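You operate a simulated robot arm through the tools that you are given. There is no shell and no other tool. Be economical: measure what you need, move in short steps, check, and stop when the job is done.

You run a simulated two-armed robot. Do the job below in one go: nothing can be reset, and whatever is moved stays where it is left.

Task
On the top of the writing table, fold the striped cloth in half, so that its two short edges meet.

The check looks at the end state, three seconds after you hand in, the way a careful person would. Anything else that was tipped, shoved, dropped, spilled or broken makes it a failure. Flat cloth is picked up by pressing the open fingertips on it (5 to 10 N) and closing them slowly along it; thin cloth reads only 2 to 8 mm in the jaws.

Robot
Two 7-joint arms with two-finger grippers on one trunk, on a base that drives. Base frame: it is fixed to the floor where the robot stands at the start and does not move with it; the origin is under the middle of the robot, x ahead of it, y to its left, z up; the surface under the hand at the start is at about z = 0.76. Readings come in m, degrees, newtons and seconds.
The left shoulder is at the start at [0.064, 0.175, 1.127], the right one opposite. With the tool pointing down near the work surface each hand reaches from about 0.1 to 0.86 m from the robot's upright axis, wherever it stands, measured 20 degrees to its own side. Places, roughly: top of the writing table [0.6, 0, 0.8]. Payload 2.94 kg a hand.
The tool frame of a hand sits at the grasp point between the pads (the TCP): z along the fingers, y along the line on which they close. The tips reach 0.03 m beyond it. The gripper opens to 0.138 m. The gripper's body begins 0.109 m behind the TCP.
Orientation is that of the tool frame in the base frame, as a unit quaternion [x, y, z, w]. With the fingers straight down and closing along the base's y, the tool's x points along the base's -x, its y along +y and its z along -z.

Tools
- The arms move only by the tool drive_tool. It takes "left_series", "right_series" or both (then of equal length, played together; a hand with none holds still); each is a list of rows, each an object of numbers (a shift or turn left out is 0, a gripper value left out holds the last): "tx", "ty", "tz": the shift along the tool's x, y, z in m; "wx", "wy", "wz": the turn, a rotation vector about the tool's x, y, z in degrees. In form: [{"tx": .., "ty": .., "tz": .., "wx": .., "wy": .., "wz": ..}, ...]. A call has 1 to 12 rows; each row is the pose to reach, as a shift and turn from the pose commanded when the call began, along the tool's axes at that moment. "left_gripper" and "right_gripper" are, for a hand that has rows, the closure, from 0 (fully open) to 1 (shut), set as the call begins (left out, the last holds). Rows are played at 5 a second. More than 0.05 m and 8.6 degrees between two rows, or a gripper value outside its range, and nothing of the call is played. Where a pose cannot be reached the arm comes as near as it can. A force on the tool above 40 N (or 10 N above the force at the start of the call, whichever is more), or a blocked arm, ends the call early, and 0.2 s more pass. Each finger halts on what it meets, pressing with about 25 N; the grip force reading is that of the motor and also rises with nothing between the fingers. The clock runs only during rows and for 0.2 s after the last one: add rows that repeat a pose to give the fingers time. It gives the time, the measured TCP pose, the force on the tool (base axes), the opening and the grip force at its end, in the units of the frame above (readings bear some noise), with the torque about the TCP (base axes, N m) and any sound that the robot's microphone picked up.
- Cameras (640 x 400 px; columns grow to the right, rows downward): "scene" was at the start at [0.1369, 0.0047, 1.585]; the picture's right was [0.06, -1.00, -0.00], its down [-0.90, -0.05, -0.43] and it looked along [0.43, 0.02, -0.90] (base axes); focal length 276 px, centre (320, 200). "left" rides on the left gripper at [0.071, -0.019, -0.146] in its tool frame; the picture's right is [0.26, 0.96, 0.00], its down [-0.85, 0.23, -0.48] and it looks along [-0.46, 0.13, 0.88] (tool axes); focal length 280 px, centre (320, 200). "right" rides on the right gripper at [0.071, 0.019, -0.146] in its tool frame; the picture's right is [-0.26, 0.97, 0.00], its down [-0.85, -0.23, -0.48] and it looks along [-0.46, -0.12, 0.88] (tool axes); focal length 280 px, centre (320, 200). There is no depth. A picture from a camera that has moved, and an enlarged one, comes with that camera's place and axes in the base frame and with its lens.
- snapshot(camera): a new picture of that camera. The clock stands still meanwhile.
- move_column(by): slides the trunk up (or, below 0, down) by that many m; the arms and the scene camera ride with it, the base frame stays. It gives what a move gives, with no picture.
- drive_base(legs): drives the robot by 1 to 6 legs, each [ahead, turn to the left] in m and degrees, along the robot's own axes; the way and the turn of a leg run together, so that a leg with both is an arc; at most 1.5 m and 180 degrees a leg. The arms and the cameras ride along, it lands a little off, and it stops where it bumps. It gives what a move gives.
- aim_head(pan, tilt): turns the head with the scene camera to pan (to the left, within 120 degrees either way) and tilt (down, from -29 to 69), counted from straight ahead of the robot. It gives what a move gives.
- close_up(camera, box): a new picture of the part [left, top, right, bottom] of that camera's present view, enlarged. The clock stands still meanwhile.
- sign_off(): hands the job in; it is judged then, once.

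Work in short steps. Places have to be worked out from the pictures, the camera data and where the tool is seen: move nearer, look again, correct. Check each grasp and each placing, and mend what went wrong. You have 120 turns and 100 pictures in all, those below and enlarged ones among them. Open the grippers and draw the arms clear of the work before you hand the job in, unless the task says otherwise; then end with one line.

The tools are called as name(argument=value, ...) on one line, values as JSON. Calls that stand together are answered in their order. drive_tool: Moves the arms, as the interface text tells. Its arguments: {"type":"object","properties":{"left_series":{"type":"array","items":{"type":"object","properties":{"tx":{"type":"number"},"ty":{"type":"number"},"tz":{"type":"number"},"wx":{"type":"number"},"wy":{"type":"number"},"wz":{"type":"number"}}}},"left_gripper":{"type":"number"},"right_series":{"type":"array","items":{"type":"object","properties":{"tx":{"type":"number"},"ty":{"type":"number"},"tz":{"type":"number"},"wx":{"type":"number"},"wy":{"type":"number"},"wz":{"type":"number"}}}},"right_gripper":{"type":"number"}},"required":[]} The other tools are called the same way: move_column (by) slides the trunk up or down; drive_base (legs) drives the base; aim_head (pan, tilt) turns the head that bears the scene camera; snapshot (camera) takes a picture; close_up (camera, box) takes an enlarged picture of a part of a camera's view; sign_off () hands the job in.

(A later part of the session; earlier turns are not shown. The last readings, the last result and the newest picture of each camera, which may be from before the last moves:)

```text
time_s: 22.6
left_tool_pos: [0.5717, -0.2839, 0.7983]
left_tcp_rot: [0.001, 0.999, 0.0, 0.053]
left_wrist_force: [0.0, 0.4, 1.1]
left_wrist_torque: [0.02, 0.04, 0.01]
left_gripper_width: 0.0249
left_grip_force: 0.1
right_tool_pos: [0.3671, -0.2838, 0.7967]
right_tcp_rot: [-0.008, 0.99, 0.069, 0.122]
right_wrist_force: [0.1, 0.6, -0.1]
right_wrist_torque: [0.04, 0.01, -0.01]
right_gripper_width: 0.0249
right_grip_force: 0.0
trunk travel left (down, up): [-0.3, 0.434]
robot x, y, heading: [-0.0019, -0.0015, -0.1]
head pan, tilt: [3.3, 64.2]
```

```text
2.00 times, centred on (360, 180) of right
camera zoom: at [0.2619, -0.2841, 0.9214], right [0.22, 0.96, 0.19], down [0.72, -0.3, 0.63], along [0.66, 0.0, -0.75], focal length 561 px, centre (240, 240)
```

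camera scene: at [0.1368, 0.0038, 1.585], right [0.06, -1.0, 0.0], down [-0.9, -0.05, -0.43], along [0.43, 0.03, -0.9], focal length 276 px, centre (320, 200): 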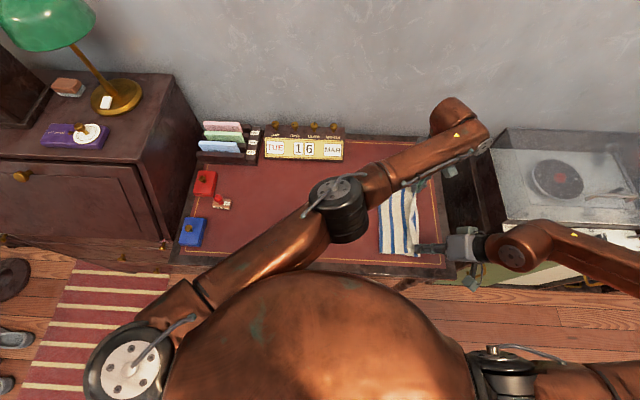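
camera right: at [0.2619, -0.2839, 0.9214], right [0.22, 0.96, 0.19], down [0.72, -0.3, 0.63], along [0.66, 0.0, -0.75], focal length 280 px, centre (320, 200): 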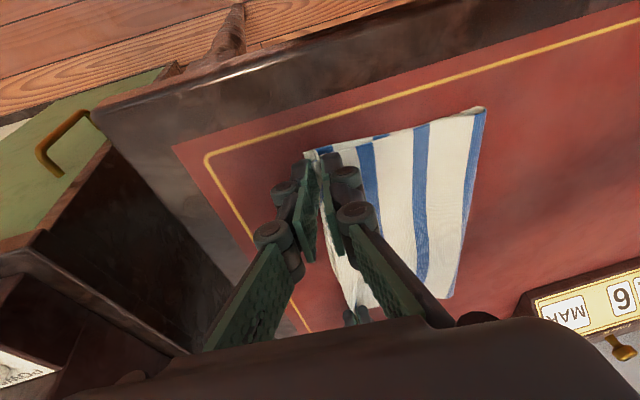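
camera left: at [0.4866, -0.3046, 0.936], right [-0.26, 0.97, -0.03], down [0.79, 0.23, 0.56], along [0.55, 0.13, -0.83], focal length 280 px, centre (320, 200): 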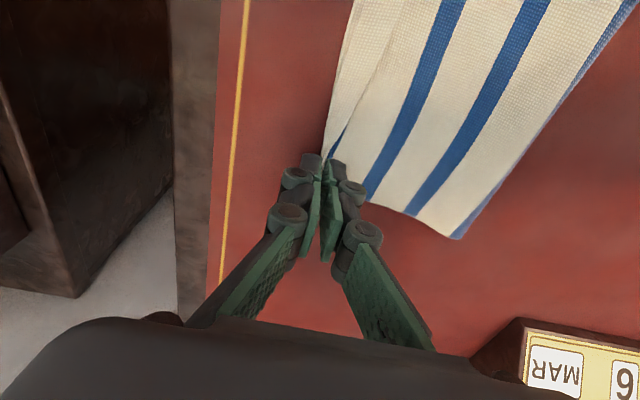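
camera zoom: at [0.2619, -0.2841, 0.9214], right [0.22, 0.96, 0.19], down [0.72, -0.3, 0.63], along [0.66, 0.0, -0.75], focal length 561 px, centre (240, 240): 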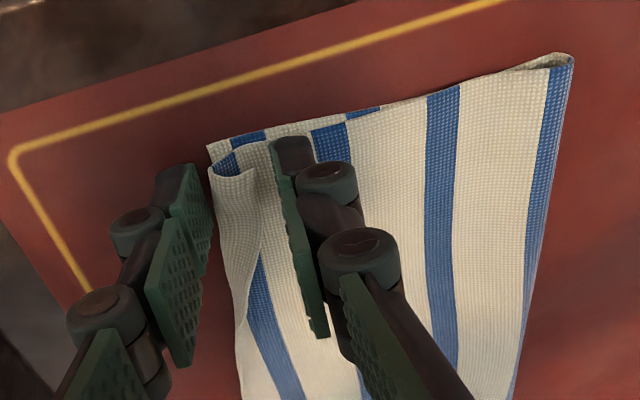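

Released; the near corner's hem seems turned back a little. I lift both hands and withdraw the left to see the result.

drive_tool(left_series=[{"tz": -0.025, "tx": -0.0026}, {"tz": -0.05, "tx": -0.0052}, {"tz": -0.075, "tx": -0.0078}, {"tz": -0.0995, "tx": -0.0105}, {"tz": -0.12, "tx": -0.01, "ty": 0.04}, {"tz": -0.12, "tx": -0.01, "ty": 0.085}, {"tz": -0.12, "tx": -0.01, "ty": 0.13}, {"tz": -0.12, "tx": -0.01, "ty": 0.175}, {"tz": -0.12, "tx": 0.0, "ty": 0.22}, {"tz": -0.12, "tx": 0.02, "ty": 0.26}, {"tz": -0.12, "tx": 0.04, "ty": 0.3}, {"tz": -0.12, "tx": 0.06, "ty": 0.34}], right_series=[{"tz": -0.024, "tx": -0.006, "ty": 0.0034}, {"tz": -0.048, "tx": -0.012, "ty": 0.0068}, {"tz": -0.072, "tx": -0.018, "ty": 0.01}, {"tz": -0.096, "tx": -0.0242, "ty": 0.0135}, {"tz": -0.12, "tx": -0.03, "ty": 0.0}, {"tz": -0.12, "tx": -0.03, "ty": -0.03}, {"tz": -0.12, "tx": -0.03, "ty": -0.05}, {"tz": -0.12, "tx": -0.03, "ty": -0.07}, {"tz": -0.12, "tx": -0.03, "ty": -0.07}, {"tz": -0.12, "tx": -0.03, "ty": -0.07}, {"tz": -0.12, "tx": -0.03, "ty": -0.07}, {"tz": -0.12, "tx": -0.03, "ty": -0.07}])

close_up(camera="scene", box=[340, 160, 480, 280])

snapshot(camera="right")

```text
time_s: 25.2
left_tool_pos: [0.4985, 0.0544, 0.9131]
left_tcp_rot: [0.0, 0.999, -0.001, 0.052]
left_wrist_force: [0.3, 0.8, 0.2]
left_wrist_torque: [0.01, 0.0, -0.01]
left_gripper_width: 0.0248
left_grip_force: 0.1
right_tool_pos: [0.3691, -0.3674, 0.9098]
right_tcp_rot: [-0.008, 0.99, 0.068, 0.123]
right_wrist_force: [-0.4, 1.1, -0.3]
right_wrist_torque: [-0.06, 0.01, -0.04]
right_gripper_width: 0.0249
right_grip_force: 0.1
trunk travel left (down, up): [-0.3, 0.434]
robot x, y, heading: [0.0028, -0.0011, -0.1]
head pan, tilt: [3.3, 64.2]
```

```text
3.33 times, centred on (410, 220) of scene
camera zoom: at [0.1362, 0.0063, 1.5851], right [0.06, -1.0, 0.0], down [-0.9, -0.05, -0.43], along [0.43, 0.02, -0.9], focal length 920 px, centre (20, 133)
```

zoom: 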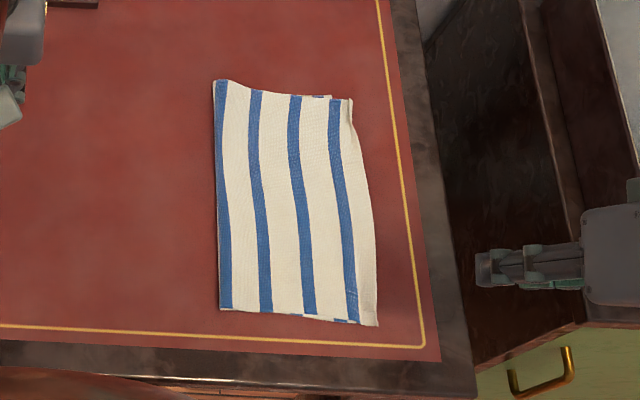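

```text
65 pictures are left
camera right: at [0.263, -0.3682, 1.0359], right [0.22, 0.96, 0.19], down [0.72, -0.29, 0.63], along [0.66, 0.0, -0.75], focal length 280 px, centre (320, 200)
```

right: 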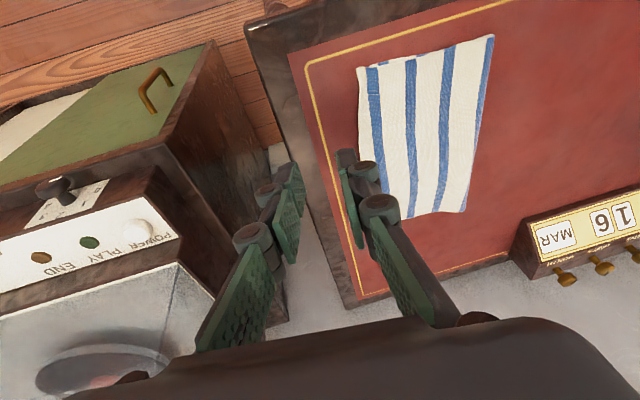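

The fold looks neat. I move the right hand's view over the hem and inspect both corners close up.

close_up(camera="scene", box=[380, 180, 430, 211])

close_up(camera="right", box=[340, 30, 500, 130])

snapshot(camera="left")

```text
12.80 times, centred on (405, 196) of scene
camera zoom: at [0.1362, 0.0063, 1.5851], right [0.06, -1.0, 0.0], down [-0.9, -0.05, -0.43], along [0.43, 0.02, -0.9], focal length 3532 px, centre (-768, 258)
```

zoom: 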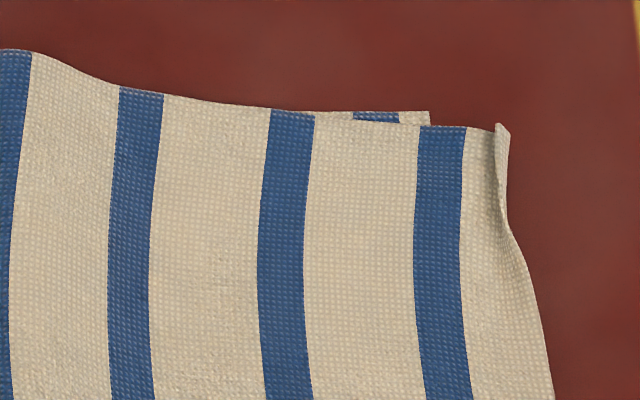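

```text
4.00 times, centred on (420, 80) of right
camera zoom: at [0.263, -0.3682, 1.0359], right [0.22, 0.96, 0.19], down [0.72, -0.29, 0.63], along [0.66, 0.0, -0.75], focal length 1122 px, centre (-80, 680)
```

zoom: 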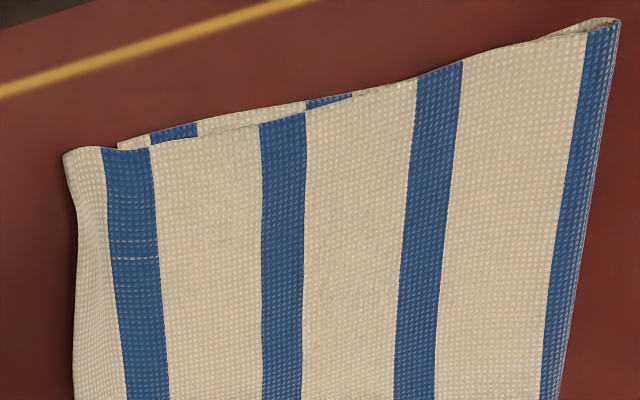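

```text
62 pictures are left
camera left: at [0.4142, 0.0353, 1.0499], right [-0.26, 0.97, -0.03], down [0.79, 0.23, 0.56], along [0.55, 0.12, -0.83], focal length 280 px, centre (320, 200)
```

left: 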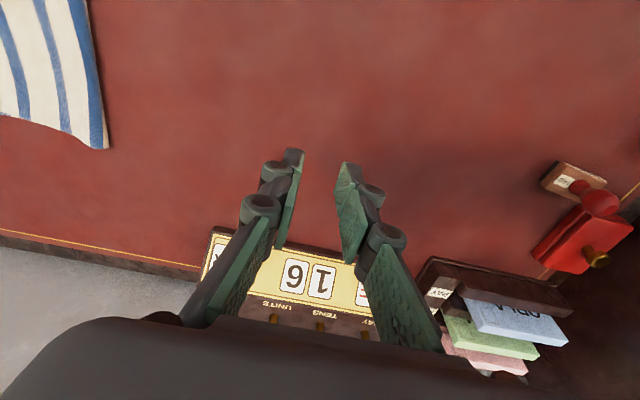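

The fold is neat but the top edge overhangs the bottom by about 2 cm, with a corner of hem turned up. The overhang is single-layer over bare table, so I'll regrasp it and shift it about 2 cm back; first both hands return above those corners.

drive_tool(left_series=[{"tx": -0.008, "ty": -0.039}, {"tx": -0.016, "ty": -0.078, "tz": 0.001}, {"tx": -0.024, "ty": -0.117, "tz": 0.002}, {"tx": -0.032, "ty": -0.156, "tz": 0.003}, {"tx": -0.04, "ty": -0.195, "tz": 0.004}, {"tx": -0.048, "ty": -0.234, "tz": 0.005}, {"tx": -0.056, "ty": -0.273, "tz": 0.006}, {"tx": -0.063, "ty": -0.312, "tz": 0.007}, {"tx": -0.0691, "ty": -0.354, "tz": 0.0073}, {"tx": -0.066, "ty": -0.354, "tz": 0.035}, {"tx": -0.063, "ty": -0.354, "tz": 0.063}, {"tx": -0.0604, "ty": -0.354, "tz": 0.0898}], right_series=[{"ty": 0.0}, {"ty": 0.0}, {"ty": 0.0}, {"ty": 0.0}, {"ty": 0.0}, {"tx": 0.0005, "ty": 0.017, "tz": 0.002, "wx": 2}, {"tx": 0.001, "ty": 0.033, "tz": 0.0045, "wx": 4}, {"tx": 0.0015, "ty": 0.05, "tz": 0.007, "wx": 6}, {"tx": 0.002, "ty": 0.0667, "tz": 0.009, "wx": 8}, {"tx": 0.0085, "ty": 0.063, "tz": 0.0346, "wx": 8}, {"tx": 0.015, "ty": 0.0595, "tz": 0.06, "wx": 8}, {"tx": 0.0214, "ty": 0.0559, "tz": 0.0858, "wx": 8}])

close_up(camera="left", box=[160, 0, 480, 200])

close_up(camera="right", box=[160, 80, 480, 280])

```text
time_s: 27.8
left_tool_pos: [0.5693, -0.2999, 0.8292]
left_tcp_rot: [0.0, 0.999, 0.0, 0.053]
left_wrist_force: [0.1, -0.5, 0.3]
left_wrist_torque: [-0.05, 0.0, 0.01]
left_gripper_width: 0.0249
left_grip_force: 0.0
right_tool_pos: [0.3687, -0.3024, 0.8292]
right_tcp_rot: [0.001, 0.993, 0.0, 0.121]
right_wrist_force: [0.0, 0.9, -0.4]
right_wrist_torque: [0.03, 0.0, -0.02]
right_gripper_width: 0.0245
right_grip_force: 0.1
trunk travel left (down, up): [-0.3, 0.434]
robot x, y, heading: [-0.0032, -0.0011, 0.0]
head pan, tilt: [3.3, 64.2]
```

```text
2.00 times, centred on (320, 100) of left
camera zoom: at [0.4838, -0.3188, 0.9671], right [-0.26, 0.96, -0.03], down [0.79, 0.23, 0.56], along [0.55, 0.13, -0.83], focal length 561 px, centre (320, 400)
```

zoom: 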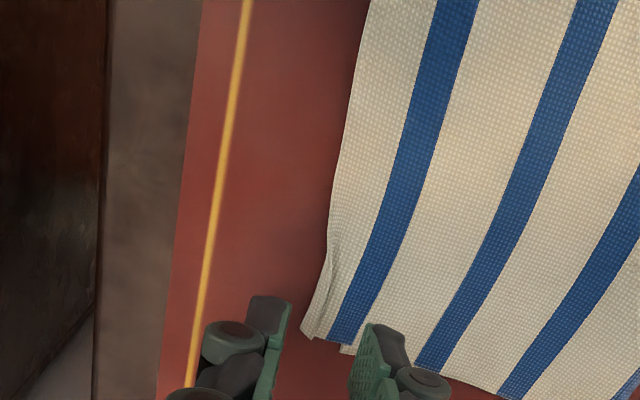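

```text
2.00 times, centred on (320, 180) of right
camera zoom: at [0.2638, -0.2825, 0.9541], right [0.26, 0.96, 0.06], down [0.71, -0.23, 0.67], along [0.66, -0.13, -0.74], focal length 561 px, centre (320, 240)
```

zoom: 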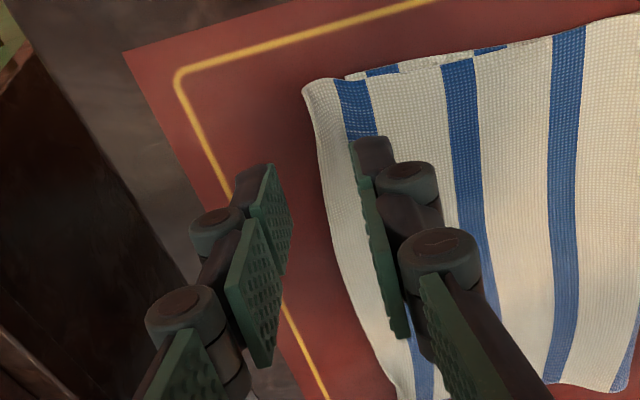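

Overhang is about 1.5–1.7 cm with the top edge at y ≈ −0.30. I centre the fingers on it and lower to contact.

drive_tool(left_series=[{"ty": 0.005}, {"ty": 0.005, "tz": 0.012, "tx": 0.0013}, {"ty": 0.005, "tz": 0.024, "tx": 0.0025}, {"ty": 0.005, "tz": 0.031, "tx": 0.0033}, {"ty": 0.005, "tz": 0.0358, "tx": 0.0038}, {"ty": 0.005, "tz": 0.0358, "tx": 0.0038}], right_series=[{"ty": 0.005}, {"ty": 0.005, "tz": 0.012, "tx": 0.003}, {"ty": 0.005, "tz": 0.024, "tx": 0.006}, {"ty": 0.005, "tz": 0.031, "tx": 0.0077}, {"ty": 0.005, "tz": 0.0358, "tx": 0.0089}, {"ty": 0.005, "tz": 0.0358, "tx": 0.0089}])

```text
time_s: 29.2
left_tool_pos: [0.568, -0.2935, 0.7939]
left_tcp_rot: [-0.001, 0.999, -0.001, 0.052]
left_wrist_force: [0.6, -0.5, 0.4]
left_wrist_torque: [0.01, 0.01, -0.01]
left_gripper_width: 0.0251
left_grip_force: 0.1
right_tool_pos: [0.3665, -0.2976, 0.7929]
right_tcp_rot: [0.0, 0.992, 0.001, 0.124]
right_wrist_force: [-0.1, 1.5, 13.7]
right_wrist_torque: [0.31, 0.13, -0.02]
right_gripper_width: 0.0249
right_grip_force: 0.1
trunk travel left (down, up): [-0.3, 0.434]
robot x, y, heading: [0.0032, 0.0017, 0.0]
head pan, tilt: [3.3, 64.2]
```

Right presses at 14 N, left not yet. I ease the right and lower the left 2 mm.

drive_tool(left_series=[{"tz": 0.001}, {"tz": 0.002}, {"tz": 0.002}], right_series=[{"tz": -0.0005}, {"tz": -0.0007}, {"tz": -0.0007}])

```text
time_s: 30.0
left_tool_pos: [0.5676, -0.2922, 0.7914]
left_tcp_rot: [0.0, 0.999, 0.0, 0.053]
left_wrist_force: [-3.1, 2.6, 12.1]
left_wrist_torque: [0.24, 0.12, 0.06]
left_gripper_width: 0.0249
left_grip_force: 0.0
right_tool_pos: [0.3667, -0.2972, 0.7938]
right_tcp_rot: [0.001, 0.992, 0.0, 0.123]
right_wrist_force: [3.1, 0.8, 6.3]
right_wrist_torque: [0.13, -0.09, -0.02]
right_gripper_width: 0.0241
right_grip_force: 0.0
trunk travel left (down, up): [-0.3, 0.434]
robot x, y, heading: [-0.0014, 0.0008, 0.2]
head pan, tilt: [3.3, 64.2]
```

Contact forces are suitable (12 N and 6 N); I ease the left slightly and close slowly in steps.

drive_tool(left_series=[{"tz": -0.0005}, {"tz": -0.0005}], right_series=[{"tz": 0}, {"tz": 0}], left_gripper=0.9, right_gripper=0.9)

drive_tool(left_series=[{"tz": 0.0002}, {"tz": 0.0002}, {"tz": 0.0002}, {"tz": 0.0002}], right_series=[{"tz": 0.0003}, {"tz": 0.0003}, {"tz": 0.0003}, {"tz": 0.0003}], left_gripper=1, right_gripper=1)

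close_up(camera="left", box=[200, 0, 520, 200])

close_up(camera="right", box=[200, 80, 520, 280])

```text
time_s: 30.6
left_tool_pos: [0.5677, -0.2937, 0.7925]
left_tcp_rot: [0.0, 0.999, 0.001, 0.053]
left_wrist_force: [1.0, 1.7, 8.4]
left_wrist_torque: [0.15, 0.01, 0.01]
left_gripper_width: 0.0136
left_grip_force: 0.0
right_tool_pos: [0.3675, -0.2964, 0.7922]
right_tcp_rot: [0.001, 0.993, 0.0, 0.122]
right_wrist_force: [-0.9, -0.1, 0.7]
right_wrist_torque: [0.0, -0.01, -0.01]
right_gripper_width: 0.0133
right_grip_force: 0.1
trunk travel left (down, up): [-0.3, 0.434]
robot x, y, heading: [-0.0007, -0.0001, 0.1]
head pan, tilt: [3.3, 64.2]
```

```text
time_s: 31.6
left_tool_pos: [0.5687, -0.2939, 0.7911]
left_tcp_rot: [0.0, 0.999, 0.001, 0.052]
left_wrist_force: [-0.6, 2.5, 0.4]
left_wrist_torque: [-0.1, 0.02, 0.0]
left_gripper_width: 0.0007
left_grip_force: 20.1
right_tool_pos: [0.368, -0.2975, 0.7921]
right_tcp_rot: [0.001, 0.993, -0.001, 0.122]
right_wrist_force: [0.7, 1.4, -2.1]
right_wrist_torque: [-0.07, -0.03, 0.01]
right_gripper_width: 0.0061
right_grip_force: 36.2
trunk travel left (down, up): [-0.3, 0.434]
robot x, y, heading: [-0.0013, -0.0006, -0.1]
head pan, tilt: [3.3, 64.2]
```

```text
2.00 times, centred on (360, 100) of left
camera zoom: at [0.4836, -0.3137, 0.9285], right [-0.26, 0.97, -0.03], down [0.79, 0.23, 0.56], along [0.55, 0.13, -0.83], focal length 561 px, centre (240, 400)
```

zoom: 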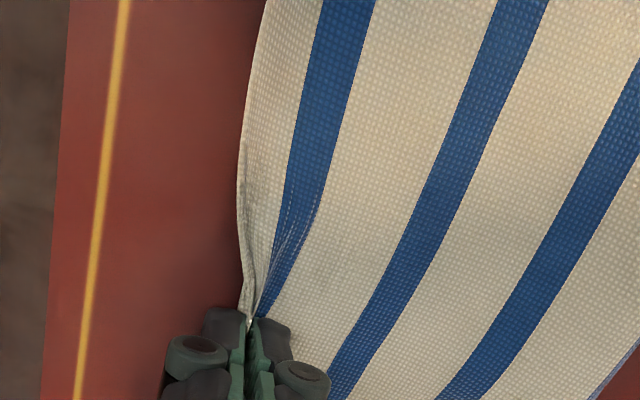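

```text
2.00 times, centred on (360, 180) of right
camera zoom: at [0.2625, -0.2776, 0.9174], right [0.26, 0.96, 0.06], down [0.71, -0.23, 0.67], along [0.66, -0.12, -0.74], focal length 561 px, centre (240, 240)
```

zoom: 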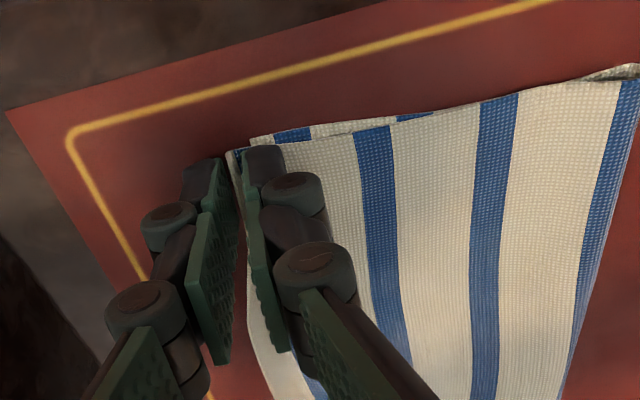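

Both seem to hold the top hem (0.7 and 6.1 mm). I lift 3 cm while shifting slightly back and check that only the top layer comes up.

drive_tool(left_series=[{"tz": -0.01, "tx": -0.001, "ty": 0.002}, {"tz": -0.02, "tx": -0.002, "ty": 0.005}, {"tz": -0.03, "tx": -0.003, "ty": 0.008}, {"tz": -0.03, "tx": -0.003, "ty": 0.008}], right_series=[{"tz": -0.01, "tx": -0.0025, "ty": 0.002}, {"tz": -0.02, "tx": -0.005, "ty": 0.005}, {"tz": -0.03, "tx": -0.0073, "ty": 0.008}, {"tz": -0.03, "tx": -0.0073, "ty": 0.008}])

close_up(camera="left", box=[200, 0, 520, 200])

close_up(camera="right", box=[200, 80, 520, 280])

```text
time_s: 32.6
left_tool_pos: [0.5704, -0.2873, 0.8202]
left_tcp_rot: [0.001, 0.999, 0.001, 0.053]
left_wrist_force: [-1.2, -1.1, 2.9]
left_wrist_torque: [0.16, 0.01, 0.02]
left_gripper_width: 0.0015
left_grip_force: 25.7
right_tool_pos: [0.367, -0.2886, 0.8238]
right_tcp_rot: [0.0, 0.993, 0.0, 0.121]
right_wrist_force: [-0.2, -1.1, -0.5]
right_wrist_torque: [0.0, -0.04, -0.03]
right_gripper_width: 0.0051
right_grip_force: 22.5
trunk travel left (down, up): [-0.3, 0.434]
robot x, y, heading: [-0.002, 0.0001, 0.0]
head pan, tilt: [3.3, 64.2]
```

```text
2.00 times, centred on (360, 100) of left
camera zoom: at [0.4846, -0.3061, 0.9584], right [-0.26, 0.96, -0.03], down [0.79, 0.23, 0.56], along [0.55, 0.13, -0.83], focal length 561 px, centre (240, 400)
```

zoom: 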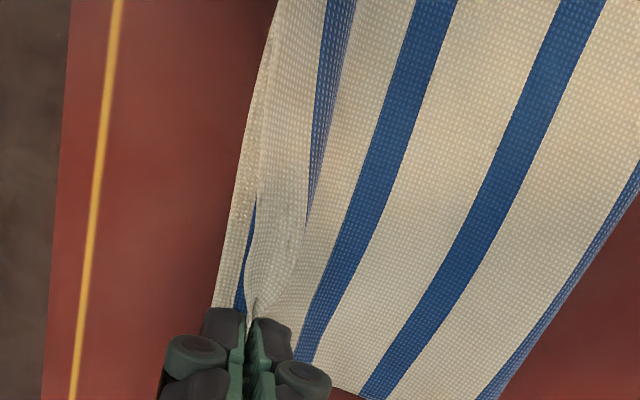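

```text
2.00 times, centred on (360, 180) of right
camera zoom: at [0.262, -0.2694, 0.9479], right [0.26, 0.96, 0.06], down [0.71, -0.23, 0.67], along [0.66, -0.12, -0.74], focal length 561 px, centre (240, 240)
```

zoom: 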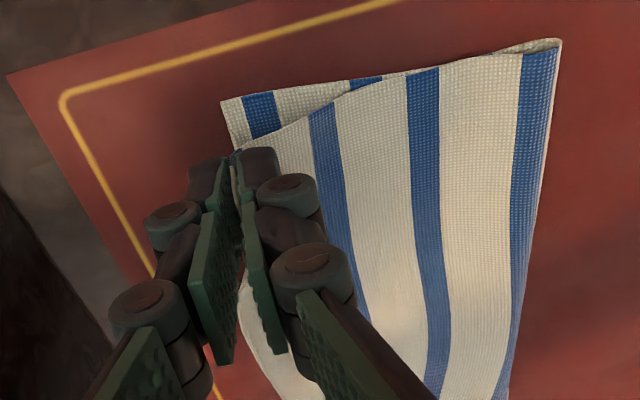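

Both hands hold only the top layer. I raise it back a bit and re-lay the edge about 1–1.5 cm further in, so it meets the bottom edge at y ≈ −0.29.

drive_tool(left_series=[{"ty": 0.012, "tz": -0.012, "tx": -0.0013}, {"ty": 0.024, "tz": -0.02, "tx": -0.0021}, {"ty": 0.036, "tz": -0.025, "tx": -0.0026}, {"ty": 0.036, "tz": -0.015, "tx": -0.0016}, {"ty": 0.03, "tz": 0, "tx": 0}, {"ty": 0.018, "tz": 0.013, "tx": 0.0014}, {"ty": 0.008, "tz": 0.024, "tx": 0.0025}, {"ty": 0.008, "tz": 0.024, "tx": 0.0025}], right_series=[{"ty": 0.012, "tz": -0.0116, "tx": -0.0029}, {"ty": 0.024, "tz": -0.0194, "tx": -0.0048}, {"ty": 0.036, "tz": -0.0243, "tx": -0.006}, {"ty": 0.036, "tz": -0.0146, "tx": -0.0036}, {"ty": 0.03, "tz": 0, "tx": 0}, {"ty": 0.022, "tz": 0.0126, "tx": 0.0031}, {"ty": 0.012, "tz": 0.0243, "tx": 0.006}, {"ty": 0.012, "tz": 0.0243, "tx": 0.006}])

close_up(camera="left", box=[200, 0, 520, 200])

close_up(camera="right", box=[200, 80, 520, 280])

```text
time_s: 34.4
left_tool_pos: [0.5689, -0.2773, 0.7981]
left_tcp_rot: [-0.001, 0.999, -0.001, 0.051]
left_wrist_force: [-0.9, 0.2, -0.1]
left_wrist_torque: [-0.02, -0.01, 0.02]
left_gripper_width: 0.0033
left_grip_force: 21.9
right_tool_pos: [0.3679, -0.2768, 0.7985]
right_tcp_rot: [0.001, 0.993, 0.0, 0.121]
right_wrist_force: [0.8, -0.6, -1.0]
right_wrist_torque: [0.01, 0.0, -0.01]
right_gripper_width: 0.0036
right_grip_force: 21.4
trunk travel left (down, up): [-0.3, 0.434]
robot x, y, heading: [-0.0006, 0.0031, 0.1]
head pan, tilt: [3.3, 64.2]
```

```text
2.00 times, centred on (360, 100) of left
camera zoom: at [0.4838, -0.2972, 0.9342], right [-0.26, 0.96, -0.03], down [0.79, 0.23, 0.56], along [0.55, 0.13, -0.83], focal length 561 px, centre (240, 400)
```

zoom: 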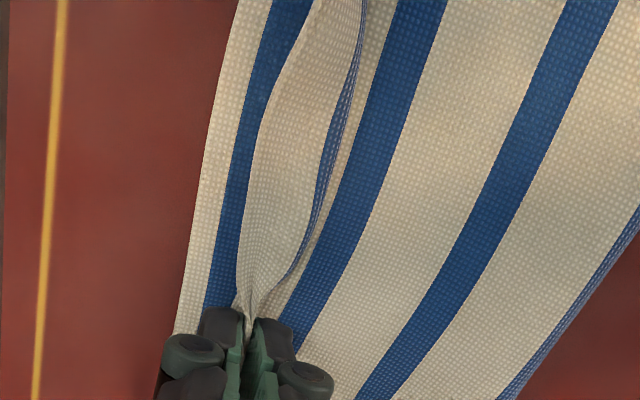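

```text
2.00 times, centred on (360, 180) of right
camera zoom: at [0.2625, -0.2571, 0.9232], right [0.26, 0.96, 0.06], down [0.71, -0.23, 0.67], along [0.66, -0.13, -0.74], focal length 561 px, centre (240, 240)
```

zoom: 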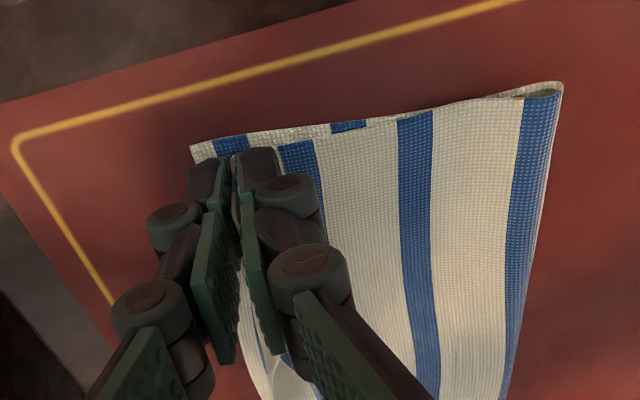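

The top edge now sits about 1 cm inside the bottom edge; allowing for the gripped hem unrolling, I move out 5–8 mm and release.

drive_tool(left_series=[{"ty": -0.004}, {"ty": -0.008, "tz": 0.001}, {"ty": -0.008, "tz": 0.002}], right_series=[{"ty": -0.003}, {"ty": -0.005, "tz": 0.001}, {"ty": -0.005, "tz": 0.002}])

drive_tool(left_series=[{"tz": 0}, {"tz": 0}, {"tz": 0}], right_series=[{"tz": 0}, {"tz": 0}, {"tz": 0}], left_gripper=0.82, right_gripper=0.82)

drive_tool(left_series=[{"tz": -0.025, "tx": -0.0026}, {"tz": -0.05, "tx": -0.0052}, {"tz": -0.075, "tx": -0.0078}, {"tz": -0.0995, "tx": -0.0105}, {"tz": -0.12, "tx": -0.01, "ty": 0.04}, {"tz": -0.12, "tx": -0.01, "ty": 0.085}, {"tz": -0.12, "tx": -0.01, "ty": 0.13}, {"tz": -0.12, "tx": -0.01, "ty": 0.175}, {"tz": -0.12, "tx": 0.0, "ty": 0.22}, {"tz": -0.12, "tx": 0.02, "ty": 0.26}, {"tz": -0.12, "tx": 0.04, "ty": 0.3}, {"tz": -0.12, "tx": 0.06, "ty": 0.34}], right_series=[{"tz": -0.024, "tx": -0.006}, {"tz": -0.048, "tx": -0.012}, {"tz": -0.072, "tx": -0.018}, {"tz": -0.096, "tx": -0.0242}, {"tz": -0.12, "tx": -0.03, "ty": 0.0}, {"tz": -0.12, "tx": -0.03, "ty": -0.03}, {"tz": -0.12, "tx": -0.03, "ty": -0.05}, {"tz": -0.12, "tx": -0.03, "ty": -0.07}, {"tz": -0.12, "tx": -0.03, "ty": -0.07}, {"tz": -0.12, "tx": -0.03, "ty": -0.07}, {"tz": -0.12, "tx": -0.03, "ty": -0.07}, {"tz": -0.12, "tx": -0.03, "ty": -0.07}])

close_up(camera="scene", box=[360, 170, 440, 270])

close_up(camera="right", box=[320, 20, 520, 220])

```text
time_s: 35.2
left_tool_pos: [0.5684, -0.286, 0.794]
left_tcp_rot: [0.0, 0.999, 0.0, 0.052]
left_wrist_force: [1.6, 3.5, 2.5]
left_wrist_torque: [-0.19, 0.0, -0.01]
left_gripper_width: 0.001
left_grip_force: 20.7
right_tool_pos: [0.3675, -0.2816, 0.7965]
right_tcp_rot: [0.001, 0.993, 0.0, 0.122]
right_wrist_force: [1.5, -0.1, 3.3]
right_wrist_torque: [0.06, -0.03, 0.04]
right_gripper_width: 0.0029
right_grip_force: 33.0
trunk travel left (down, up): [-0.3, 0.434]
robot x, y, heading: [0.0005, -0.0019, 0.1]
head pan, tilt: [3.3, 64.2]
```

```text
time_s: 36.0
left_tool_pos: [0.5686, -0.2865, 0.7942]
left_tcp_rot: [0.0, 0.999, 0.001, 0.052]
left_wrist_force: [0.1, -0.7, -0.2]
left_wrist_torque: [0.02, 0.0, -0.02]
left_gripper_width: 0.025
left_grip_force: 0.0
right_tool_pos: [0.3681, -0.283, 0.7972]
right_tcp_rot: [0.001, 0.992, 0.0, 0.122]
right_wrist_force: [-0.2, -0.1, 0.2]
right_wrist_torque: [-0.03, -0.02, -0.01]
right_gripper_width: 0.0246
right_grip_force: 0.0
trunk travel left (down, up): [-0.3, 0.434]
robot x, y, heading: [-0.0014, -0.0035, 0.0]
head pan, tilt: [3.3, 64.2]
```

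```text
time_s: 38.6
left_tool_pos: [0.4954, 0.0539, 0.911]
left_tcp_rot: [0.0, 0.999, -0.001, 0.052]
left_wrist_force: [0.5, -0.1, -0.7]
left_wrist_torque: [-0.03, 0.0, 0.01]
left_gripper_width: 0.0248
left_grip_force: 0.1
right_tool_pos: [0.3664, -0.3496, 0.9213]
right_tcp_rot: [0.001, 0.992, -0.001, 0.122]
right_wrist_force: [0.9, -0.3, -0.3]
right_wrist_torque: [-0.01, 0.0, -0.02]
right_gripper_width: 0.0251
right_grip_force: 0.1
trunk travel left (down, up): [-0.3, 0.434]
robot x, y, heading: [-0.0032, 0.0016, -0.1]
head pan, tilt: [3.3, 64.2]
```

```text
4.00 times, centred on (400, 220) of scene
camera zoom: at [0.1361, 0.0064, 1.5851], right [0.06, -1.0, 0.0], down [-0.9, -0.05, -0.43], along [0.43, 0.02, -0.9], focal length 1104 px, centre (0, 120)
```

zoom: 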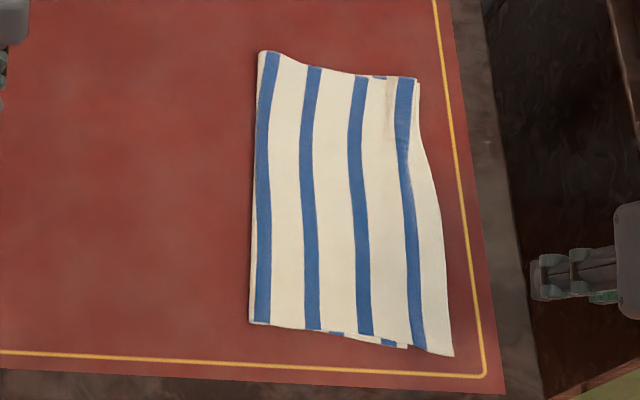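

```text
2.00 times, centred on (420, 120) of right
camera zoom: at [0.2617, -0.3309, 1.0454], right [0.26, 0.96, 0.06], down [0.71, -0.23, 0.67], along [0.66, -0.13, -0.74], focal length 561 px, centre (120, 360)
```

zoom: 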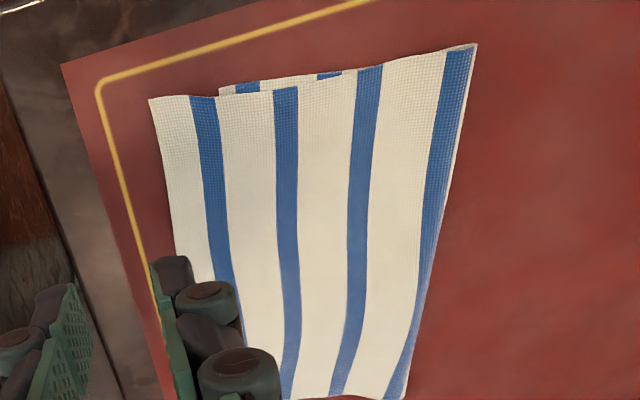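

The near corner now overhangs about 3 cm and the far hem looks tucked. I move the left hand for a close view of the far corner.

close_up(camera="scene", box=[410, 180, 480, 224])

drive_tool(left_series=[{"ty": -0.04, "tz": -0.02}, {"ty": -0.08, "tz": -0.04}, {"ty": -0.12, "tz": -0.05}, {"ty": -0.16, "tz": -0.05}, {"ty": -0.2, "tz": -0.05}, {"ty": -0.24, "tz": -0.05}])

snapshot(camera="left")

close_up(camera="left", box=[180, 60, 340, 160])

```text
9.09 times, centred on (445, 202) of scene
camera zoom: at [0.1361, 0.0064, 1.5851], right [0.06, -1.0, 0.0], down [-0.9, -0.05, -0.43], along [0.43, 0.02, -0.9], focal length 2509 px, centre (-816, 182)
```

zoom: 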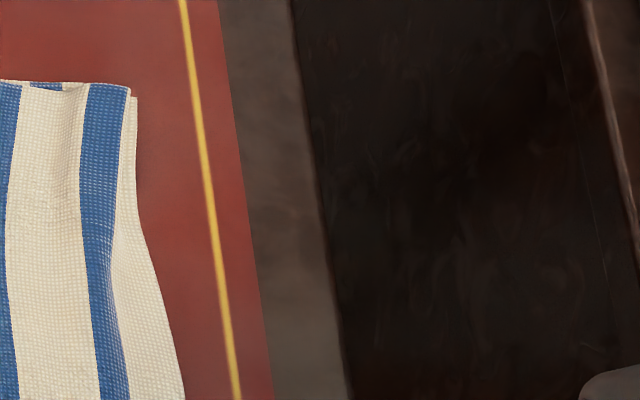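

```text
time_s: 40.0
left_tool_pos: [0.4917, -0.1882, 0.9562]
left_tcp_rot: [0.0, 0.999, 0.0, 0.052]
left_wrist_force: [-0.2, 0.2, -0.2]
left_wrist_torque: [0.04, -0.01, -0.01]
left_gripper_width: 0.0247
left_grip_force: 0.0
right_tool_pos: [0.3674, -0.3539, 0.9199]
right_tcp_rot: [0.001, 0.992, 0.0, 0.123]
right_wrist_force: [-0.3, 0.0, 0.7]
right_wrist_torque: [0.01, 0.02, 0.01]
right_gripper_width: 0.0252
right_grip_force: 0.0
trunk travel left (down, up): [-0.3, 0.434]
robot x, y, heading: [-0.0032, -0.0048, 0.1]
head pan, tilt: [3.3, 64.2]
```

```text
50 pictures are left
camera left: at [0.4069, -0.2075, 1.0949], right [-0.26, 0.96, -0.03], down [0.79, 0.23, 0.56], along [0.55, 0.13, -0.83], focal length 280 px, centre (320, 200)
```

left: 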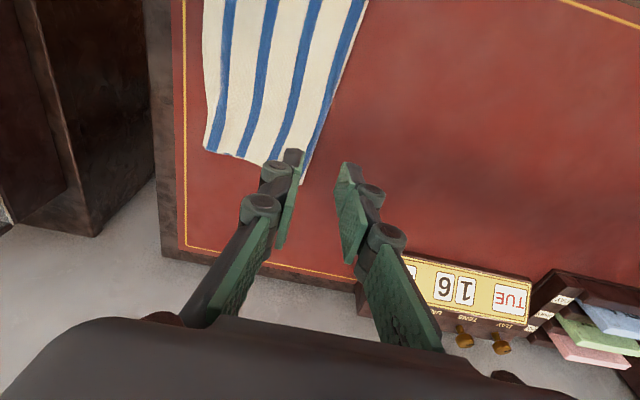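

```text
4.00 times, centred on (260, 110) of left
camera zoom: at [0.4069, -0.2075, 1.0949], right [-0.26, 0.96, -0.03], down [0.79, 0.23, 0.56], along [0.55, 0.13, -0.83], focal length 1122 px, centre (560, 560)
```

zoom: 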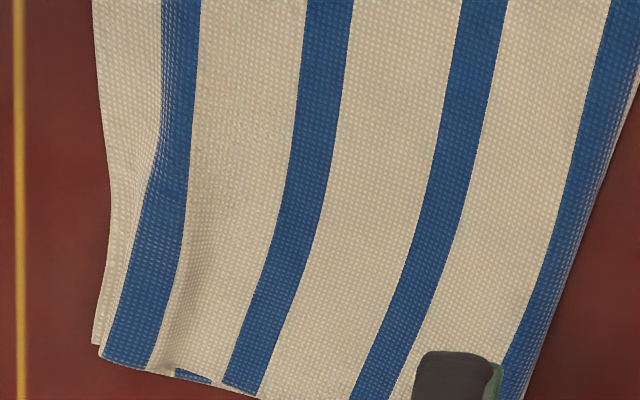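

The top layer relaxed outward: it overhangs roughly 3 cm, with the far hem tucked under. I'll regrasp the overhang, reopen the fold properly, and re-lay it using the stripes as the gauge. Hands go back above the corners.

drive_tool(left_series=[{"tx": -0.015, "ty": -0.025, "tz": 0.0016}, {"tx": -0.03, "ty": -0.05, "tz": 0.0032}, {"tx": -0.046, "ty": -0.075, "tz": 0.0048}, {"tx": -0.061, "ty": -0.1, "tz": 0.0064}, {"tx": -0.0759, "ty": -0.124, "tz": 0.008}, {"tx": -0.073, "ty": -0.124, "tz": 0.033}, {"tx": -0.0706, "ty": -0.124, "tz": 0.058}, {"tx": -0.068, "ty": -0.124, "tz": 0.083}, {"tx": -0.0653, "ty": -0.124, "tz": 0.108}, {"tx": -0.0627, "ty": -0.124, "tz": 0.1333}], right_series=[{"ty": 0.01}, {"ty": 0.02}, {"ty": 0.03}, {"ty": 0.04}, {"ty": 0.04}, {"ty": 0.04, "tz": 0.0175, "tx": 0.0044}, {"ty": 0.04, "tz": 0.035, "tx": 0.0087}, {"ty": 0.04, "tz": 0.0525, "tx": 0.0131}, {"ty": 0.04, "tz": 0.07, "tx": 0.0174}, {"ty": 0.04, "tz": 0.0873, "tx": 0.0218}], left_gripper=0.87, right_gripper=0.87)

close_up(camera="left", box=[200, 40, 440, 190])

close_up(camera="right", box=[200, 80, 520, 280])

```text
time_s: 42.2
left_tool_pos: [0.5681, -0.3117, 0.8299]
left_tcp_rot: [0.001, 0.999, 0.0, 0.052]
left_wrist_force: [0.1, 0.5, -0.2]
left_wrist_torque: [0.0, -0.02, 0.01]
left_gripper_width: 0.0179
left_grip_force: 0.1
right_tool_pos: [0.3675, -0.314, 0.8294]
right_tcp_rot: [0.001, 0.993, 0.0, 0.122]
right_wrist_force: [0.2, 0.4, 0.3]
right_wrist_torque: [0.01, 0.0, 0.01]
right_gripper_width: 0.0182
right_grip_force: 0.0
trunk travel left (down, up): [-0.3, 0.434]
robot x, y, heading: [-0.0006, 0.0015, 0.0]
head pan, tilt: [3.3, 64.2]
```

```text
2.67 times, centred on (320, 115) of left
camera zoom: at [0.4836, -0.331, 0.9686], right [-0.26, 0.96, -0.03], down [0.79, 0.23, 0.56], along [0.55, 0.13, -0.83], focal length 748 px, centre (320, 427)
```

zoom: 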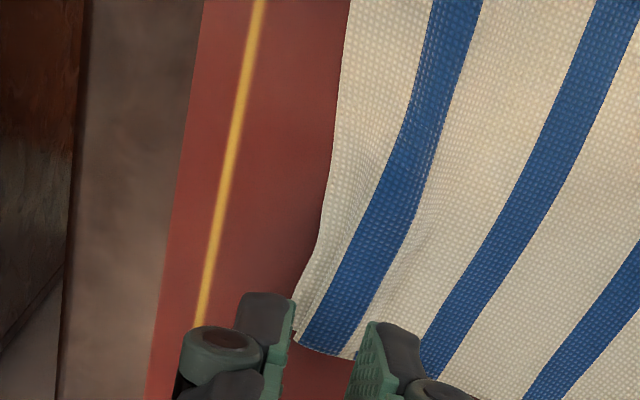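

```text
2.00 times, centred on (360, 180) of right
camera zoom: at [0.263, -0.2931, 0.9548], right [0.26, 0.96, 0.06], down [0.71, -0.23, 0.67], along [0.66, -0.12, -0.74], focal length 561 px, centre (240, 240)
```

zoom: 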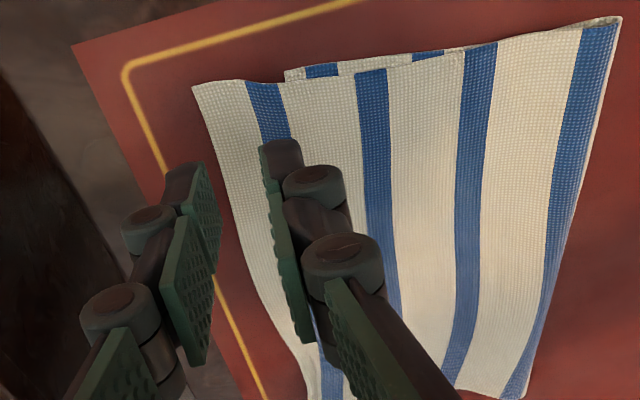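

Top edge is at y ≈ −0.32 with the bottom at −0.287 (near) and −0.297 (far), so the overhang alone can be pinched. I lower to contact.

drive_tool(left_series=[{"tz": 0.012, "tx": 0.0013}, {"tz": 0.024, "tx": 0.0025}, {"tz": 0.031, "tx": 0.0033}, {"tz": 0.036, "tx": 0.0038}, {"tz": 0.038, "tx": 0.004}, {"tz": 0.038, "tx": 0.004}], right_series=[{"ty": 0.006, "tz": 0.012, "tx": 0.003}, {"ty": 0.006, "tz": 0.024, "tx": 0.006}, {"ty": 0.006, "tz": 0.031, "tx": 0.0077}, {"ty": 0.006, "tz": 0.0345, "tx": 0.0086}, {"ty": 0.006, "tz": 0.036, "tx": 0.009}, {"ty": 0.006, "tz": 0.036, "tx": 0.009}])

```text
time_s: 43.6
left_tool_pos: [0.5672, -0.3108, 0.7937]
left_tcp_rot: [0.0, 0.999, 0.0, 0.052]
left_wrist_force: [0.1, 0.1, -0.3]
left_wrist_torque: [0.0, -0.01, 0.0]
left_gripper_width: 0.018
left_grip_force: 0.0
right_tool_pos: [0.3678, -0.3058, 0.7927]
right_tcp_rot: [0.0, 0.993, 0.0, 0.122]
right_wrist_force: [-1.2, -0.2, 2.4]
right_wrist_torque: [0.06, 0.05, 0.0]
right_gripper_width: 0.0178
right_grip_force: 0.1
trunk travel left (down, up): [-0.3, 0.434]
robot x, y, heading: [0.0055, -0.0005, -0.0]
head pan, tilt: [3.3, 64.2]
```

Right is just touching; I press the left about 2 mm more and the right 0.7 mm.

drive_tool(left_series=[{"tz": 0.001}, {"tz": 0.002}, {"tz": 0.002}], right_series=[{"tz": 0.0004}, {"tz": 0.0007}, {"tz": 0.0007}])

```text
time_s: 44.4
left_tool_pos: [0.5682, -0.3104, 0.7917]
left_tcp_rot: [0.001, 0.999, 0.0, 0.052]
left_wrist_force: [-1.0, 0.7, 2.5]
left_wrist_torque: [0.05, 0.03, 0.05]
left_gripper_width: 0.0175
left_grip_force: 0.0
right_tool_pos: [0.3671, -0.3067, 0.7929]
right_tcp_rot: [0.001, 0.993, 0.0, 0.122]
right_wrist_force: [0.3, -0.1, 3.0]
right_wrist_torque: [0.02, 0.05, 0.04]
right_gripper_width: 0.0174
right_grip_force: 0.0
trunk travel left (down, up): [-0.3, 0.434]
robot x, y, heading: [-0.0007, 0.0011, -0.2]
head pan, tilt: [3.3, 64.2]
```

Both at about 3 N; I press 0.7 mm more and close in two steps.

drive_tool(left_series=[{"tz": 0.0007}, {"tz": 0.0007}], right_series=[{"tz": 0.0007}, {"tz": 0.0007}], left_gripper=0.93, right_gripper=0.93)

drive_tool(left_series=[{"tz": 0.0003}, {"tz": 0.0003}, {"tz": 0.0003}, {"tz": 0.0003}], right_series=[{"tz": 0.0003}, {"tz": 0.0003}, {"tz": 0.0003}, {"tz": 0.0003}], left_gripper=1, right_gripper=1)

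drive_tool(left_series=[{"tz": -0.01, "tx": -0.001, "ty": 0.002}, {"tz": -0.02, "tx": -0.002, "ty": 0.005}, {"tz": -0.03, "tx": -0.003, "ty": 0.01}, {"tz": -0.04, "tx": -0.004, "ty": 0.015}, {"tz": -0.04, "tx": -0.004, "ty": 0.015}], right_series=[{"tz": -0.01, "tx": -0.0025, "ty": 0.002}, {"tz": -0.02, "tx": -0.005, "ty": 0.005}, {"tz": -0.03, "tx": -0.0073, "ty": 0.01}, {"tz": -0.039, "tx": -0.0097, "ty": 0.015}, {"tz": -0.039, "tx": -0.0097, "ty": 0.015}])

close_up(camera="left", box=[200, 0, 520, 200])

close_up(camera="right", box=[200, 80, 520, 280])

```text
time_s: 45.0
left_tool_pos: [0.5679, -0.3095, 0.7908]
left_tcp_rot: [0.0, 0.999, 0.0, 0.053]
left_wrist_force: [-0.8, 1.0, 3.4]
left_wrist_torque: [0.05, 0.06, -0.01]
left_gripper_width: 0.0105
left_grip_force: 0.2
right_tool_pos: [0.3672, -0.3054, 0.7935]
right_tcp_rot: [0.001, 0.993, 0.0, 0.122]
right_wrist_force: [-0.7, 0.1, 0.0]
right_wrist_torque: [0.0, 0.01, -0.03]
right_gripper_width: 0.0096
right_grip_force: 0.0
trunk travel left (down, up): [-0.3, 0.434]
robot x, y, heading: [-0.0005, 0.0025, -0.0]
head pan, tilt: [3.3, 64.2]
```

```text
time_s: 46.0
left_tool_pos: [0.5678, -0.311, 0.7908]
left_tcp_rot: [0.0, 0.999, 0.0, 0.052]
left_wrist_force: [1.4, -0.4, 9.1]
left_wrist_torque: [0.0, -0.01, 0.02]
left_gripper_width: 0.0052
left_grip_force: 25.8
right_tool_pos: [0.3677, -0.3052, 0.7927]
right_tcp_rot: [0.001, 0.992, 0.0, 0.123]
right_wrist_force: [-0.1, -0.3, 0.6]
right_wrist_torque: [-0.02, -0.01, 0.02]
right_gripper_width: 0.0002
right_grip_force: 25.0
trunk travel left (down, up): [-0.3, 0.434]
robot x, y, heading: [0.0005, 0.0007, 0.3]
head pan, tilt: [3.3, 64.2]
```

```text
time_s: 47.2
left_tool_pos: [0.5694, -0.2962, 0.8317]
left_tcp_rot: [0.0, 0.999, 0.001, 0.052]
left_wrist_force: [0.8, 0.1, -1.9]
left_wrist_torque: [0.03, 0.02, -0.01]
left_gripper_width: 0.0015
left_grip_force: 22.3
right_tool_pos: [0.3677, -0.2914, 0.833]
right_tcp_rot: [0.001, 0.993, 0.0, 0.122]
right_wrist_force: [0.6, -0.2, -0.4]
right_wrist_torque: [-0.01, 0.02, -0.04]
right_gripper_width: 0.0001
right_grip_force: 25.1
trunk travel left (down, up): [-0.3, 0.434]
robot x, y, heading: [-0.0006, 0.0023, -0.1]
head pan, tilt: [3.3, 64.2]
```

```text
2.00 times, centred on (360, 100) of left
camera zoom: at [0.4837, -0.316, 0.9689], right [-0.26, 0.96, -0.03], down [0.79, 0.23, 0.56], along [0.55, 0.13, -0.83], focal length 561 px, centre (240, 400)
```

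zoom: 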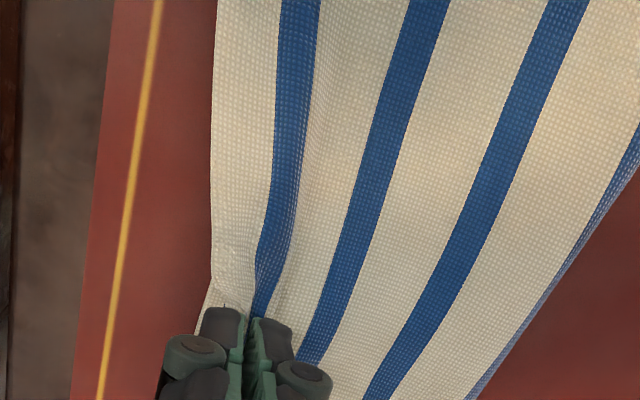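

```text
2.00 times, centred on (360, 180) of right
camera zoom: at [0.2632, -0.2713, 0.9566], right [0.26, 0.96, 0.06], down [0.71, -0.23, 0.67], along [0.66, -0.13, -0.74], focal length 561 px, centre (240, 240)
```

zoom: 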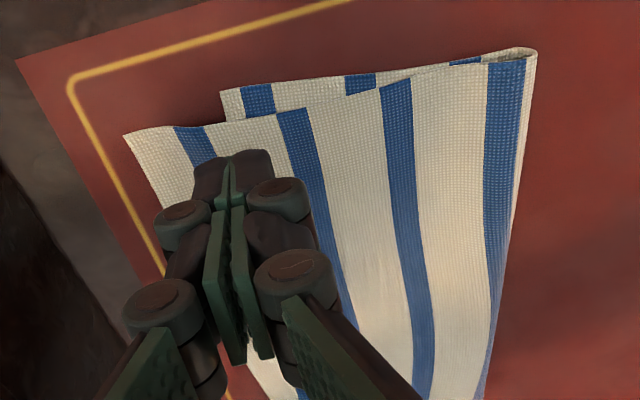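

The left holds the top hem, but the right closed on nothing. I regrip with the right, spaced wider with the outer finger just off the edge (edge at y ≈ −0.335).

drive_tool(right_series=[{"ty": -0.012}, {"ty": -0.024}, {"ty": -0.035}, {"ty": -0.035, "tz": 0.012, "tx": 0.003}, {"ty": -0.035, "tz": 0.024, "tx": 0.006}, {"ty": -0.035, "tz": 0.034, "tx": 0.0085}, {"ty": -0.035, "tz": 0.0385, "tx": 0.0096}, {"ty": -0.035, "tz": 0.0395, "tx": 0.0099}, {"ty": -0.035, "tz": 0.0395, "tx": 0.0099}], right_gripper=0.8)

close_up(camera="right", box=[200, 80, 520, 280])

```text
time_s: 49.2
left_tool_pos: [0.5663, -0.2967, 0.8321]
left_tcp_rot: [0.0, 0.999, 0.001, 0.052]
left_wrist_force: [0.5, -0.1, 0.0]
left_wrist_torque: [-0.04, 0.0, 0.02]
left_gripper_width: 0.0044
left_grip_force: 22.9
right_tool_pos: [0.3669, -0.327, 0.7917]
right_tcp_rot: [0.001, 0.992, -0.001, 0.122]
right_wrist_force: [-0.9, -1.8, 6.4]
right_wrist_torque: [-0.05, 0.1, 0.0]
right_gripper_width: 0.0276
right_grip_force: 0.1
trunk travel left (down, up): [-0.3, 0.434]
robot x, y, heading: [-0.0005, 0.0071, 0.1]
head pan, tilt: [3.3, 64.2]
```

```text
2.00 times, centred on (360, 180) of right
camera zoom: at [0.2631, -0.3061, 0.9161], right [0.26, 0.96, 0.06], down [0.71, -0.23, 0.67], along [0.66, -0.13, -0.74], focal length 561 px, centre (240, 240)
```

zoom: 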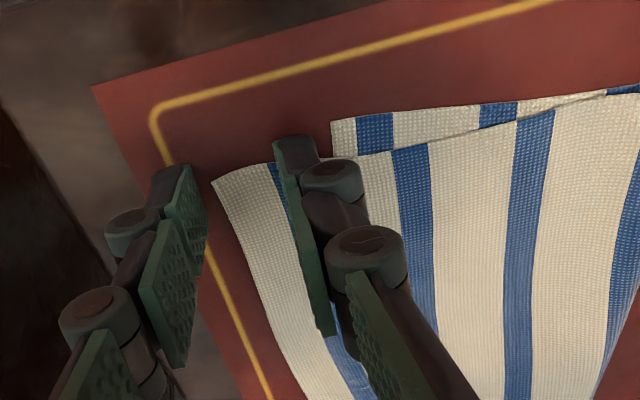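

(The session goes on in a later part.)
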